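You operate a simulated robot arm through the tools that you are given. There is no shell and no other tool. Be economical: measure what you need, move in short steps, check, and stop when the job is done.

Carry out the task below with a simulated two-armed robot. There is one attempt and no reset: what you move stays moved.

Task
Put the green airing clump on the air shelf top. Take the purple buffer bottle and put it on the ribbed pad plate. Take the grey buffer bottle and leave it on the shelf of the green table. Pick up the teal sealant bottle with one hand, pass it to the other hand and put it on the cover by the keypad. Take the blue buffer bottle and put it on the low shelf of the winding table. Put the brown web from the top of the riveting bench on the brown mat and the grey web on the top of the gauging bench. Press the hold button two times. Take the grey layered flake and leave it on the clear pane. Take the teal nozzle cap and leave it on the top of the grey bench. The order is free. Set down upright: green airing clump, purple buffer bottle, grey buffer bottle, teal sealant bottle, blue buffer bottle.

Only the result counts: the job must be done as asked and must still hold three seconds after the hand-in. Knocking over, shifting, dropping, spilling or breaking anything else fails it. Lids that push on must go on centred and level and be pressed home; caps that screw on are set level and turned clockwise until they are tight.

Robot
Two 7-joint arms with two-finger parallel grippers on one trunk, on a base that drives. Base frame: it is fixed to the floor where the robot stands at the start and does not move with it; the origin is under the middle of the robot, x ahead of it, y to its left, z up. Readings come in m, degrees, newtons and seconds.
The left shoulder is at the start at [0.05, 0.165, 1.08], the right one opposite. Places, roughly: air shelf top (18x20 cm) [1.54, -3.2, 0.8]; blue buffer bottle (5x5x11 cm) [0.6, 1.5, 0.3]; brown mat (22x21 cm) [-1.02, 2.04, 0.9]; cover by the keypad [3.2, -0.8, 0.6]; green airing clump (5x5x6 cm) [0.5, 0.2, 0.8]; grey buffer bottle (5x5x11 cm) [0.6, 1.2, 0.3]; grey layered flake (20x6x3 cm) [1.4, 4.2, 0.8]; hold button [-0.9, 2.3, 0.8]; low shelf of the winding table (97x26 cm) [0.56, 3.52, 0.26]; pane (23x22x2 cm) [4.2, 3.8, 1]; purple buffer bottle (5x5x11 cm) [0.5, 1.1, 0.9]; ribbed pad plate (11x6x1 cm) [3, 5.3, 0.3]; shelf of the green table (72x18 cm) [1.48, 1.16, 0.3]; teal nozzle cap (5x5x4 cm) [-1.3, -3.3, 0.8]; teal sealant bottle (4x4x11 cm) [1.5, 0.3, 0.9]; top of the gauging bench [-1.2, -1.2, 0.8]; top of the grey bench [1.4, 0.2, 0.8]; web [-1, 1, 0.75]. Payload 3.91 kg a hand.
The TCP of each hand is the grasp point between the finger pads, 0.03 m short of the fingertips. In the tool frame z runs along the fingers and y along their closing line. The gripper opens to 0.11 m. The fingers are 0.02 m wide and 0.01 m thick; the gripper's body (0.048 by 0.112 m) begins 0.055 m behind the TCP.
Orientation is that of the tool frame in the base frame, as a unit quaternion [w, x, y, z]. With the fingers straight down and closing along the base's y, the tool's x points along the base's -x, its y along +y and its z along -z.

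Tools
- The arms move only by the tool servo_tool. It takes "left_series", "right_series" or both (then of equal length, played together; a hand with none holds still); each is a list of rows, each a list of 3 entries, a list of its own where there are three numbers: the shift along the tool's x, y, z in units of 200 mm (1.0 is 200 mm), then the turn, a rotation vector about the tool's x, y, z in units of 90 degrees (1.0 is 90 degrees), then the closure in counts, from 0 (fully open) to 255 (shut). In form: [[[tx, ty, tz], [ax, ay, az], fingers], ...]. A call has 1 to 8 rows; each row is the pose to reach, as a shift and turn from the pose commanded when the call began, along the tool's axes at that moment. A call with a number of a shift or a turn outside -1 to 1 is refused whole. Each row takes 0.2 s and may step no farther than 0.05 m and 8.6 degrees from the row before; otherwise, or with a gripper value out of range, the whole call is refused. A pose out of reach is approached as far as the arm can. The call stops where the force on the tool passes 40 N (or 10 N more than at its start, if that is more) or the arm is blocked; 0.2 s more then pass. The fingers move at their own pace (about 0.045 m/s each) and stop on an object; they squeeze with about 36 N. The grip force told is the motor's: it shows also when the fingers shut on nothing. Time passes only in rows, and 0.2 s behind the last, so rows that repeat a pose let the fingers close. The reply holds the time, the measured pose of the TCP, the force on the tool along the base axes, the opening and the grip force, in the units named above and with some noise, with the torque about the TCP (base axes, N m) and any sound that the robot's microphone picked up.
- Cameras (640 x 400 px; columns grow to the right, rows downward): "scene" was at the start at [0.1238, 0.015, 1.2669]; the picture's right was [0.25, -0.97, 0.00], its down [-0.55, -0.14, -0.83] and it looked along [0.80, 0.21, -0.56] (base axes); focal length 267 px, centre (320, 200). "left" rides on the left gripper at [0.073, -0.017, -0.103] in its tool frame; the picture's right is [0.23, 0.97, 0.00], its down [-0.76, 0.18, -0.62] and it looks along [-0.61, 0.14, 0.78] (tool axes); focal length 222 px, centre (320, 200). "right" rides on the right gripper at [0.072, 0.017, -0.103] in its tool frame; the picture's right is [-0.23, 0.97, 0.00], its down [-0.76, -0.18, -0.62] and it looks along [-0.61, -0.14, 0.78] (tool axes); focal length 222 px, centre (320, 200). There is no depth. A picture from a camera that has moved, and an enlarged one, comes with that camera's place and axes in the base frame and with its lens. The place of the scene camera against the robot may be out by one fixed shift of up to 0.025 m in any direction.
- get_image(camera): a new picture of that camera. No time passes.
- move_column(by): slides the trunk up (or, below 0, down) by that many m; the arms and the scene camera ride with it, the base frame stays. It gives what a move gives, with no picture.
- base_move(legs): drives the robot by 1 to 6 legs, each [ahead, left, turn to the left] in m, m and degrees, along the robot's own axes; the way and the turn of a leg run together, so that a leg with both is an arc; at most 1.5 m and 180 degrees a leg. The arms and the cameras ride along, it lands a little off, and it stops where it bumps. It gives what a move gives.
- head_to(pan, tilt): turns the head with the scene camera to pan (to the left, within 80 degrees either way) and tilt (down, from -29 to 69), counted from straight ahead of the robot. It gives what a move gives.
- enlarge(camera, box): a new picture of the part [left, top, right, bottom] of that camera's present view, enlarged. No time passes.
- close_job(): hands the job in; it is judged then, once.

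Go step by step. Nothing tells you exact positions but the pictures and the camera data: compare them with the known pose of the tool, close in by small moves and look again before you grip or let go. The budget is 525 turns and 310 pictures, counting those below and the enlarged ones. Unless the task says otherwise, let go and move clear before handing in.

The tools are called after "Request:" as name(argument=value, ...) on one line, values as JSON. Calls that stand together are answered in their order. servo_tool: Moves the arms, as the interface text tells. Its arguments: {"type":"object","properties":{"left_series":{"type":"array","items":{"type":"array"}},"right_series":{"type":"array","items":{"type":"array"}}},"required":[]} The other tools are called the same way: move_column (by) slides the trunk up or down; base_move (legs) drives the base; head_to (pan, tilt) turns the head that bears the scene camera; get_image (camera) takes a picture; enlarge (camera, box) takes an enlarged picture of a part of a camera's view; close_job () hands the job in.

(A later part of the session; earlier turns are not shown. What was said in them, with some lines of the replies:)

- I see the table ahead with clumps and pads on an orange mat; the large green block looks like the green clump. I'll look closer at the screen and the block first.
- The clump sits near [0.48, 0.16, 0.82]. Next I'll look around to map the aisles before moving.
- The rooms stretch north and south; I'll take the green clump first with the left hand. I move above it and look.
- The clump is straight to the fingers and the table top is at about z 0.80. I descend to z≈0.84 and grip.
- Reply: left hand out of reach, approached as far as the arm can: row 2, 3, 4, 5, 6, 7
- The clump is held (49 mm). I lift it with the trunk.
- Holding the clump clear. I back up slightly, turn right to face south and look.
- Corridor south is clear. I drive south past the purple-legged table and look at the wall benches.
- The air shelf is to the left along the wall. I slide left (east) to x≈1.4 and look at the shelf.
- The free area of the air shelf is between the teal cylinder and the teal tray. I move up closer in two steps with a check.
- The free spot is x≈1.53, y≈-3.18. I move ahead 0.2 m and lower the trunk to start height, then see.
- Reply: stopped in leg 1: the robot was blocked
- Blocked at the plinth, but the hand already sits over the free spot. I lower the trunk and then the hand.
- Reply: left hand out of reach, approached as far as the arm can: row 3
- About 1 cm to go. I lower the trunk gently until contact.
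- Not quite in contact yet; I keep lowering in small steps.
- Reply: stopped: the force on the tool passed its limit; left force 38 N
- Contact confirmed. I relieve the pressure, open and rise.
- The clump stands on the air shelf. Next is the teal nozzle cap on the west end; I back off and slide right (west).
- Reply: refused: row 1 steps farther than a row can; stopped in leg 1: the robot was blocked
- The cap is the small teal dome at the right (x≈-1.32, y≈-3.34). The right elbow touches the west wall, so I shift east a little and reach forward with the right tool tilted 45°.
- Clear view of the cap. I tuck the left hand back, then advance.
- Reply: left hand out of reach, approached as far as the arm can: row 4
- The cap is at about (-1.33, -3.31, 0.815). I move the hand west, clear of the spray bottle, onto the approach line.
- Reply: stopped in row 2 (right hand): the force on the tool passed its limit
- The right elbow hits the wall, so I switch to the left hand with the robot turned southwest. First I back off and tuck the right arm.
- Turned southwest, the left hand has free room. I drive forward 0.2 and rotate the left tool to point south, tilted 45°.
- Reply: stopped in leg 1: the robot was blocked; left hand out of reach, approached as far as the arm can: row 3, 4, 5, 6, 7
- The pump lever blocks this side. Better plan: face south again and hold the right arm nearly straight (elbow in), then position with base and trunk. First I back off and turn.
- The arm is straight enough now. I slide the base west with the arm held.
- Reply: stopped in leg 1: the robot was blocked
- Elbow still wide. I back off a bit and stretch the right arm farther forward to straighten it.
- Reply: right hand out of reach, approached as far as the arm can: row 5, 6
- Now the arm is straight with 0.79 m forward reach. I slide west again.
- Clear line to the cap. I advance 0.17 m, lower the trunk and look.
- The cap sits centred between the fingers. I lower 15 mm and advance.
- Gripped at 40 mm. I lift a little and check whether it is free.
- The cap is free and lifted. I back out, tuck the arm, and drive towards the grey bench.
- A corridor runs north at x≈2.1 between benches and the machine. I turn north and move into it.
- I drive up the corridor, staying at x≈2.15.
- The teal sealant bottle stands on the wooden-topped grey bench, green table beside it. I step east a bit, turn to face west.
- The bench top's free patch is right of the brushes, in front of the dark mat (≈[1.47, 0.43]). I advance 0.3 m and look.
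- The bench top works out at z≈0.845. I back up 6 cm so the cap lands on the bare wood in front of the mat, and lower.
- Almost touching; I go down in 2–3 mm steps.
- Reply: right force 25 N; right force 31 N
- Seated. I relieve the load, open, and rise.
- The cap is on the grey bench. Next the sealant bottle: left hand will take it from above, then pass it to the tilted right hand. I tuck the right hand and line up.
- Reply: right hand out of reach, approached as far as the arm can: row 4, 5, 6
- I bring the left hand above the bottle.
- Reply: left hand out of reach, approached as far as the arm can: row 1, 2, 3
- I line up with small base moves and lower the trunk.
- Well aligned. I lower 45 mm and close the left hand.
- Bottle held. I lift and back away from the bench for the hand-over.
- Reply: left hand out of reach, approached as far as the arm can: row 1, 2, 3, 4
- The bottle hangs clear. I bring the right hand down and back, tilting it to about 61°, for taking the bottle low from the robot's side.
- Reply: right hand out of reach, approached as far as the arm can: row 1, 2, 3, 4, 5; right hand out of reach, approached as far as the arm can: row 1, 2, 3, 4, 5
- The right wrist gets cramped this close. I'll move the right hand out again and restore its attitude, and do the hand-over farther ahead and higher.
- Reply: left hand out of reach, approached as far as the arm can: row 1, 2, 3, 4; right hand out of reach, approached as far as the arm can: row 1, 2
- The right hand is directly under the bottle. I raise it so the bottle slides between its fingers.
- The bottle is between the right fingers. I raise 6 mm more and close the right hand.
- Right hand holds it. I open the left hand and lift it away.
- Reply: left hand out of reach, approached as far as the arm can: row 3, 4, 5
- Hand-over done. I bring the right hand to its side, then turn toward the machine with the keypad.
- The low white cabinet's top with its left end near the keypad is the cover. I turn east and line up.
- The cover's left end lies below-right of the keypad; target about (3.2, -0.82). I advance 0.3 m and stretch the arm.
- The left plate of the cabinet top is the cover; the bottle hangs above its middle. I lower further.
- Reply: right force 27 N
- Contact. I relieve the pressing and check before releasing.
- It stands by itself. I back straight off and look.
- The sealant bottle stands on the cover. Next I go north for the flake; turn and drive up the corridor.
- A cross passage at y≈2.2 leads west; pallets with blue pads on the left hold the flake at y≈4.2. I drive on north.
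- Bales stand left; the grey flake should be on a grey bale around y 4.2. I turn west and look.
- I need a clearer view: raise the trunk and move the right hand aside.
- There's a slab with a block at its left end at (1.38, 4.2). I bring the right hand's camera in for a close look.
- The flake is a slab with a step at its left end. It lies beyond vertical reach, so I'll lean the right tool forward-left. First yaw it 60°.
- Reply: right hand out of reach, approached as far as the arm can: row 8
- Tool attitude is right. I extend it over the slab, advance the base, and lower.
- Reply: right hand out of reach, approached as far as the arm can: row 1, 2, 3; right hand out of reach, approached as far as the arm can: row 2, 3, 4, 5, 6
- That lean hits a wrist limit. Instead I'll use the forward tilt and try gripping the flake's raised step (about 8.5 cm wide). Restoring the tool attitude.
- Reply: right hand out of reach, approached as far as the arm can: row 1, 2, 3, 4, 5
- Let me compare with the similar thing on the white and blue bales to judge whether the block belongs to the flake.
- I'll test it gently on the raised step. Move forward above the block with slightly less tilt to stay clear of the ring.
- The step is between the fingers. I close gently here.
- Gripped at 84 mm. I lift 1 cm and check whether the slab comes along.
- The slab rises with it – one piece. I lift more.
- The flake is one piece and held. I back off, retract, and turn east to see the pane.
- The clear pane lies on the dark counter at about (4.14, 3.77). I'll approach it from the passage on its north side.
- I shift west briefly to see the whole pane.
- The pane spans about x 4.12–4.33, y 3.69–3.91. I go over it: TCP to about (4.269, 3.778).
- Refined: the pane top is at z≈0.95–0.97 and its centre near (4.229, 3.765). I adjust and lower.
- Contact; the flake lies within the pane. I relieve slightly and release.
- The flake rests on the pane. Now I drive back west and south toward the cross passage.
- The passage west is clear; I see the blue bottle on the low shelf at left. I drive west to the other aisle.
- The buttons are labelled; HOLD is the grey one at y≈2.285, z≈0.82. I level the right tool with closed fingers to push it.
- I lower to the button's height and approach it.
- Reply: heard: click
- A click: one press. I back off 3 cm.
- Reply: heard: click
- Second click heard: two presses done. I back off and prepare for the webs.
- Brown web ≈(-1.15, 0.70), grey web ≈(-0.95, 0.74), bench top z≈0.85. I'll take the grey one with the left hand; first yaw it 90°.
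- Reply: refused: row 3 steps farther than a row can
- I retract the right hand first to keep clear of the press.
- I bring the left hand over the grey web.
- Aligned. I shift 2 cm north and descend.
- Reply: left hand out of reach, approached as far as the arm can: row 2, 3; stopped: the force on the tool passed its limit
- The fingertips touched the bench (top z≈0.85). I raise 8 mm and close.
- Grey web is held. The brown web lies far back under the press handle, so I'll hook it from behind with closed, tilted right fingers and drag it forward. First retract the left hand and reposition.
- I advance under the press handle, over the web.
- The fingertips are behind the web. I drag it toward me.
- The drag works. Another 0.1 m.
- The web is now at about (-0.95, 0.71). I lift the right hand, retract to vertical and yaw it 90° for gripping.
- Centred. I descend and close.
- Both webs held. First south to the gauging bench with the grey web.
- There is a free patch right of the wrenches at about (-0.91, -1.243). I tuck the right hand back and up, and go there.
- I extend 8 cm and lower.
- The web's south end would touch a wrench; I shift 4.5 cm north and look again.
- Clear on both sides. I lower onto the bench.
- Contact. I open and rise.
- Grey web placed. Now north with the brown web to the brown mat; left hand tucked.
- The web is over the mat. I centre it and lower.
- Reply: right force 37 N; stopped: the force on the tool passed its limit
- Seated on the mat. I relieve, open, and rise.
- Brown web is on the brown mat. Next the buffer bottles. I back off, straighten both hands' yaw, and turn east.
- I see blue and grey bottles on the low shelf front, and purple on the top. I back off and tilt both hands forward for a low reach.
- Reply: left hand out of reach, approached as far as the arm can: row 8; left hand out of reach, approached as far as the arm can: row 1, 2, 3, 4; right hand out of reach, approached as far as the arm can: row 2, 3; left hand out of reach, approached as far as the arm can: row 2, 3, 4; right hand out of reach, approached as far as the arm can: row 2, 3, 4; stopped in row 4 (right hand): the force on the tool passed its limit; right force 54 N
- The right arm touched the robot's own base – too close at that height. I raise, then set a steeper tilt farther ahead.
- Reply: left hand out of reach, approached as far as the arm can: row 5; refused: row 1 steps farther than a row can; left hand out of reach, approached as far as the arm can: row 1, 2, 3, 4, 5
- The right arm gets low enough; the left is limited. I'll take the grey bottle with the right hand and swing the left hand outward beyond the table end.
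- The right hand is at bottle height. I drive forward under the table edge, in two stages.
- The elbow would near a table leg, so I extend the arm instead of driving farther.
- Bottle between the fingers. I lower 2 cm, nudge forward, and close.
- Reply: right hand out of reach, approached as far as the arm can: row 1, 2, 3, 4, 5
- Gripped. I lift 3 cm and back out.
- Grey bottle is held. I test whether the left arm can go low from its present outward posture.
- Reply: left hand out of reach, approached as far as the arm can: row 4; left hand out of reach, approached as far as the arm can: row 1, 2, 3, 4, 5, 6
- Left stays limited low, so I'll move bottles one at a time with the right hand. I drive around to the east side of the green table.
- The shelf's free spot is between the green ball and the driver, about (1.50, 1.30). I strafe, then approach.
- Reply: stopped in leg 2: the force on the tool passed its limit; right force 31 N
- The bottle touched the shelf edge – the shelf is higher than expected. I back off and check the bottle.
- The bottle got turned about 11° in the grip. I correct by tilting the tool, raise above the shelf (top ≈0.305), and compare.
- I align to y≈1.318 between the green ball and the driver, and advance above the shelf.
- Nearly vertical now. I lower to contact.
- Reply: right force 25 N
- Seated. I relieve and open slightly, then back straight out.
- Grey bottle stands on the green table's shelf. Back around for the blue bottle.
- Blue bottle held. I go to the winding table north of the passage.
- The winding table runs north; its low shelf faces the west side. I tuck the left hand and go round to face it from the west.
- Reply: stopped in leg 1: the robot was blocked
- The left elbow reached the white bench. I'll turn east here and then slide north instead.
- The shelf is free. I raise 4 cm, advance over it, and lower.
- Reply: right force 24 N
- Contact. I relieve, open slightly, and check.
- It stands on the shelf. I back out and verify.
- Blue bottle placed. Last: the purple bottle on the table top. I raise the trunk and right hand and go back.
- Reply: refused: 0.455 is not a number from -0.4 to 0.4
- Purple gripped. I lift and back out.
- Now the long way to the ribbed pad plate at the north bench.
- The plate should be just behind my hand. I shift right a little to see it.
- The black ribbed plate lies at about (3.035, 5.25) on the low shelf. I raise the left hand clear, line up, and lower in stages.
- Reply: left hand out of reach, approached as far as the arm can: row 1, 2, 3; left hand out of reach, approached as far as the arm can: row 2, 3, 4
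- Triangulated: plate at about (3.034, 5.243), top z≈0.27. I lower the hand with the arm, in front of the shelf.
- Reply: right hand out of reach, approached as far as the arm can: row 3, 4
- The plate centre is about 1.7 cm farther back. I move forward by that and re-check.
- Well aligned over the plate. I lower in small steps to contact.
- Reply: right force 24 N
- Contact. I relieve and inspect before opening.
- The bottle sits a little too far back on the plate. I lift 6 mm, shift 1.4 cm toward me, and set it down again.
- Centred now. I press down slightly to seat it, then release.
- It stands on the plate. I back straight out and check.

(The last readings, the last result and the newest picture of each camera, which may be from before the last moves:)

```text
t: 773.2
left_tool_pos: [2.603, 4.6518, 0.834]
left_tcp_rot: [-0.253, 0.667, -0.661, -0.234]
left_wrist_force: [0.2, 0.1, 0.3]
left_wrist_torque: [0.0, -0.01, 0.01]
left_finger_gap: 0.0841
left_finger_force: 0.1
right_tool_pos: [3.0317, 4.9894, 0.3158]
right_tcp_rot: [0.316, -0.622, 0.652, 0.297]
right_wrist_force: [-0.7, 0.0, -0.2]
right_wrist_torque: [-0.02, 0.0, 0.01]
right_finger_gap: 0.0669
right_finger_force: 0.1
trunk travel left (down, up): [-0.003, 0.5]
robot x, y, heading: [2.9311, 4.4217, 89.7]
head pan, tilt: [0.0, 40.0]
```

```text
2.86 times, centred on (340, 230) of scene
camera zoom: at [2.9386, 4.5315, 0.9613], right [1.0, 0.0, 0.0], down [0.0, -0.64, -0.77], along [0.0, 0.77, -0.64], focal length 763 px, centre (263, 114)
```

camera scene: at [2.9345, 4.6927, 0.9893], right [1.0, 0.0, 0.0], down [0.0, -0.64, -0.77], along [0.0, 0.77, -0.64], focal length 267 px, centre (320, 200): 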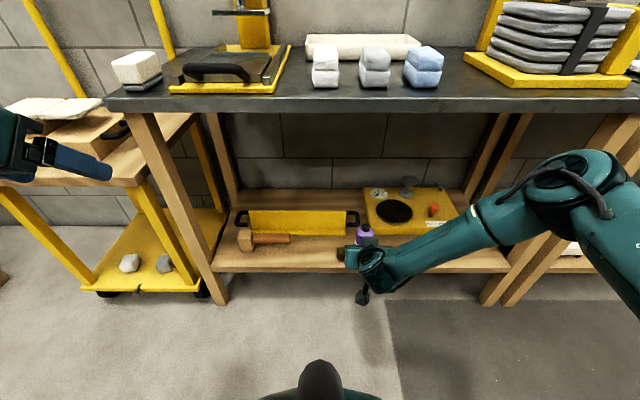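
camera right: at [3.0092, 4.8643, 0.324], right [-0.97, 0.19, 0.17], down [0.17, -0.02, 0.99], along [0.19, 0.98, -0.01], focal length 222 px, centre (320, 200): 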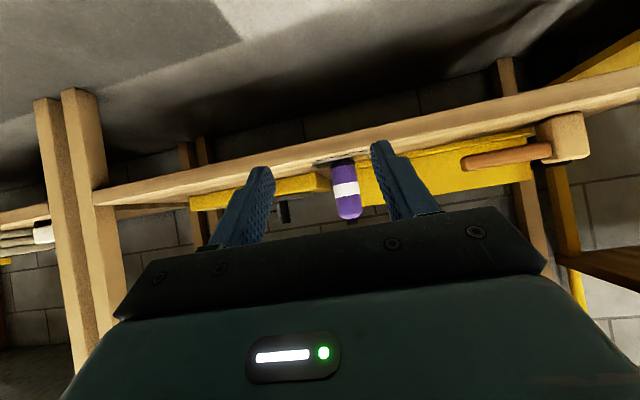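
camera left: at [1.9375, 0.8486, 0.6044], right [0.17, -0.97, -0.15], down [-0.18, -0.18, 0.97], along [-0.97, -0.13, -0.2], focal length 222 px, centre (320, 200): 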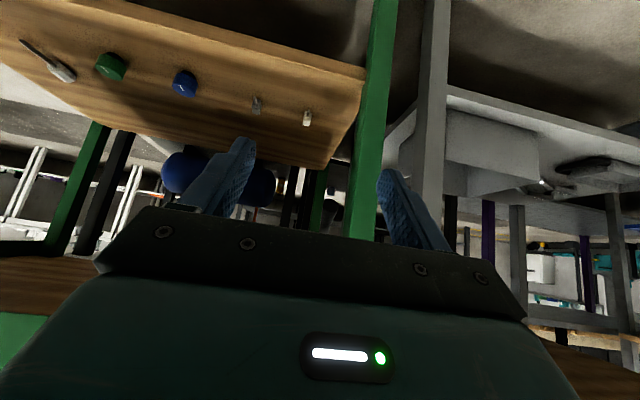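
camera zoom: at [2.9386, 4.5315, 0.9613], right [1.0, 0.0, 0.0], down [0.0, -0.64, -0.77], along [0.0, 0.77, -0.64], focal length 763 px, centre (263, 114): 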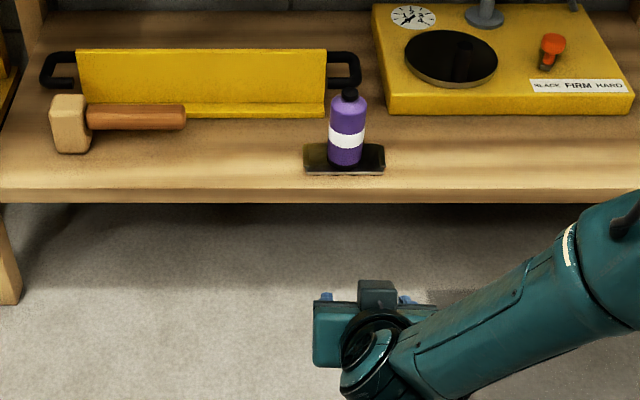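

All deliveries look done. I check that nothing was disturbed by the bales and the white bench I brushed; first the bales.

Request:
move_column(by=0.35)

Request:
base_move(legs=[[-0.1, 0, 0], [0, 0.5, 0], [0, 0, 90]])

Request:
head_to(pan=10, tilt=25)

Request:
get_image(camera="scene")

```text
t: 776.6
left_tool_pos: [2.6022, 4.653, 1.1829]
left_tcp_rot: [-0.253, 0.667, -0.66, -0.233]
left_wrist_force: [-0.4, -0.1, 0.0]
left_wrist_torque: [-0.01, -0.01, 0.0]
left_finger_gap: 0.0838
left_finger_force: 0.0
right_tool_pos: [3.0327, 4.989, 0.6661]
right_tcp_rot: [0.316, -0.623, 0.651, 0.297]
right_wrist_force: [0.5, 0.1, 0.2]
right_wrist_torque: [0.02, -0.01, 0.03]
right_finger_gap: 0.0669
right_finger_force: 0.1
trunk travel left (down, up): [-0.353, 0.15]
robot x, y, heading: [2.9338, 4.4245, 89.9]
head pan, tilt: [0.0, 40.0]
```

```text
t: 784.1
left_tool_pos: [2.1911, 3.9983, 1.1832]
left_tcp_rot: [-0.015, 0.939, 0.001, -0.343]
left_wrist_force: [-0.8, 0.0, 0.0]
left_wrist_torque: [0.05, 0.03, 0.02]
left_finger_gap: 0.084
left_finger_force: 0.1
right_tool_pos: [1.8575, 4.431, 0.6662]
right_tcp_rot: [-0.016, 0.901, -0.025, -0.433]
right_wrist_force: [-0.1, 0.8, 0.3]
right_wrist_torque: [-0.01, 0.0, 0.01]
right_finger_gap: 0.0666
right_finger_force: 0.0
trunk travel left (down, up): [-0.353, 0.15]
robot x, y, heading: [2.4254, 4.3187, 179.5]
head pan, tilt: [0.0, 40.0]
```

```text
t: 784.9
left_tool_pos: [2.1898, 3.9986, 1.1843]
left_tcp_rot: [-0.016, 0.939, 0.0, -0.343]
left_wrist_force: [0.3, -0.4, -0.5]
left_wrist_torque: [0.0, 0.01, 0.03]
left_finger_gap: 0.0843
left_finger_force: 0.1
right_tool_pos: [1.8578, 4.4317, 0.6657]
right_tcp_rot: [-0.015, 0.901, -0.025, -0.434]
right_wrist_force: [0.4, 0.4, -0.2]
right_wrist_torque: [0.02, 0.02, -0.02]
right_finger_gap: 0.0669
right_finger_force: 0.0
trunk travel left (down, up): [-0.353, 0.15]
robot x, y, heading: [2.422, 4.3212, 179.3]
head pan, tilt: [10.0, 25.0]
```

```text
45 pictures are left
camera scene: at [2.3105, 4.3012, 1.3346], right [-0.16, 0.99, 0.0], down [0.42, 0.07, -0.91], along [-0.89, -0.15, -0.42], focal length 267 px, centre (320, 200)
```

scene: 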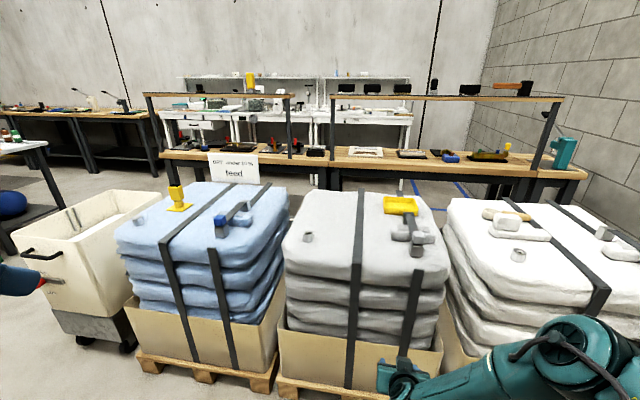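

Bales undisturbed. Now a last look at the white bench with the brown web.

Request:
base_move(legs=[[0, 1.1, 0], [0, 0.9, 0], [1.2, 0, 0], [0.95, 0, 0]])

Request:
head_to(pan=5, tilt=25)

Request:
get_image(camera="scene")

```text
t: 805.2
left_tool_pos: [0.031, 1.9437, 1.1835]
left_tcp_rot: [-0.011, 0.939, 0.013, -0.344]
left_wrist_force: [-0.4, 0.6, -0.3]
left_wrist_torque: [0.0, -0.01, 0.0]
left_finger_gap: 0.0841
left_finger_force: 0.1
right_tool_pos: [-0.316, 2.3654, 0.6666]
right_tcp_rot: [-0.009, 0.901, -0.011, -0.434]
right_wrist_force: [-0.1, 0.8, 0.3]
right_wrist_torque: [0.0, 0.03, 0.01]
right_finger_gap: 0.0668
right_finger_force: 0.1
trunk travel left (down, up): [-0.353, 0.15]
robot x, y, heading: [0.2506, 2.2729, -178.7]
head pan, tilt: [10.0, 25.0]
```

```text
t: 805.9
left_tool_pos: [0.0308, 1.9441, 1.1834]
left_tcp_rot: [-0.011, 0.939, 0.014, -0.344]
left_wrist_force: [0.6, 0.1, 0.6]
left_wrist_torque: [0.0, 0.0, -0.02]
left_finger_gap: 0.0843
left_finger_force: 0.0
right_tool_pos: [-0.3154, 2.3671, 0.6674]
right_tcp_rot: [-0.01, 0.901, -0.013, -0.434]
right_wrist_force: [0.5, 0.8, -0.1]
right_wrist_torque: [0.0, -0.01, 0.01]
right_finger_gap: 0.0667
right_finger_force: 0.1
trunk travel left (down, up): [-0.353, 0.15]
robot x, y, heading: [0.2518, 2.2736, -178.7]
head pan, tilt: [5.0, 25.0]
```

```text
44 pictures are left
camera scene: at [0.1395, 2.2571, 1.3347], right [-0.11, 0.99, 0.0], down [0.42, 0.05, -0.91], along [-0.9, -0.1, -0.42], focal length 267 px, centre (320, 200)
```

scene: 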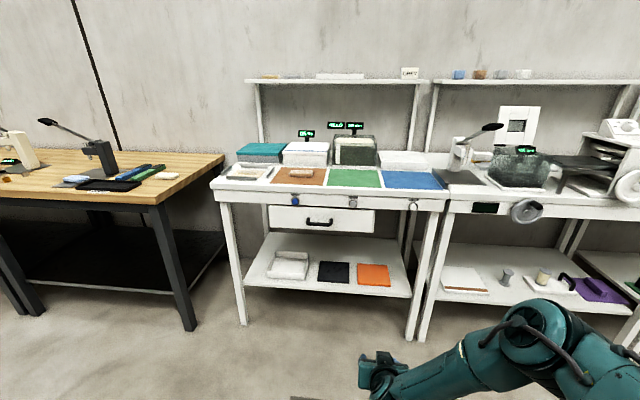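

The brown web still lies on its mat and the bench is in order, so I hand in.

Request:
close_job()

```text
The job is handed in.
```

I finished every item on the list and handed the job in; the result isn't back yet.

I pressed the hold button twice and heard a click each time. The display already read HELD when I arrived and still read HELD after both presses.

Three things happened along the way:
- **Brown web:** it lay too far back to grip, so I dragged it forward along the bench before lifting it.
- **Grey buffer bottle:** it touched the shelf edge once and turned slightly in the hand. I corrected it, and it now stands on the green table's shelf.
- **Bumps:** the robot touched a few fixed surfaces (walls, a bench, a plinth). I looked again at the bales and the white bench, and everything there was in place.
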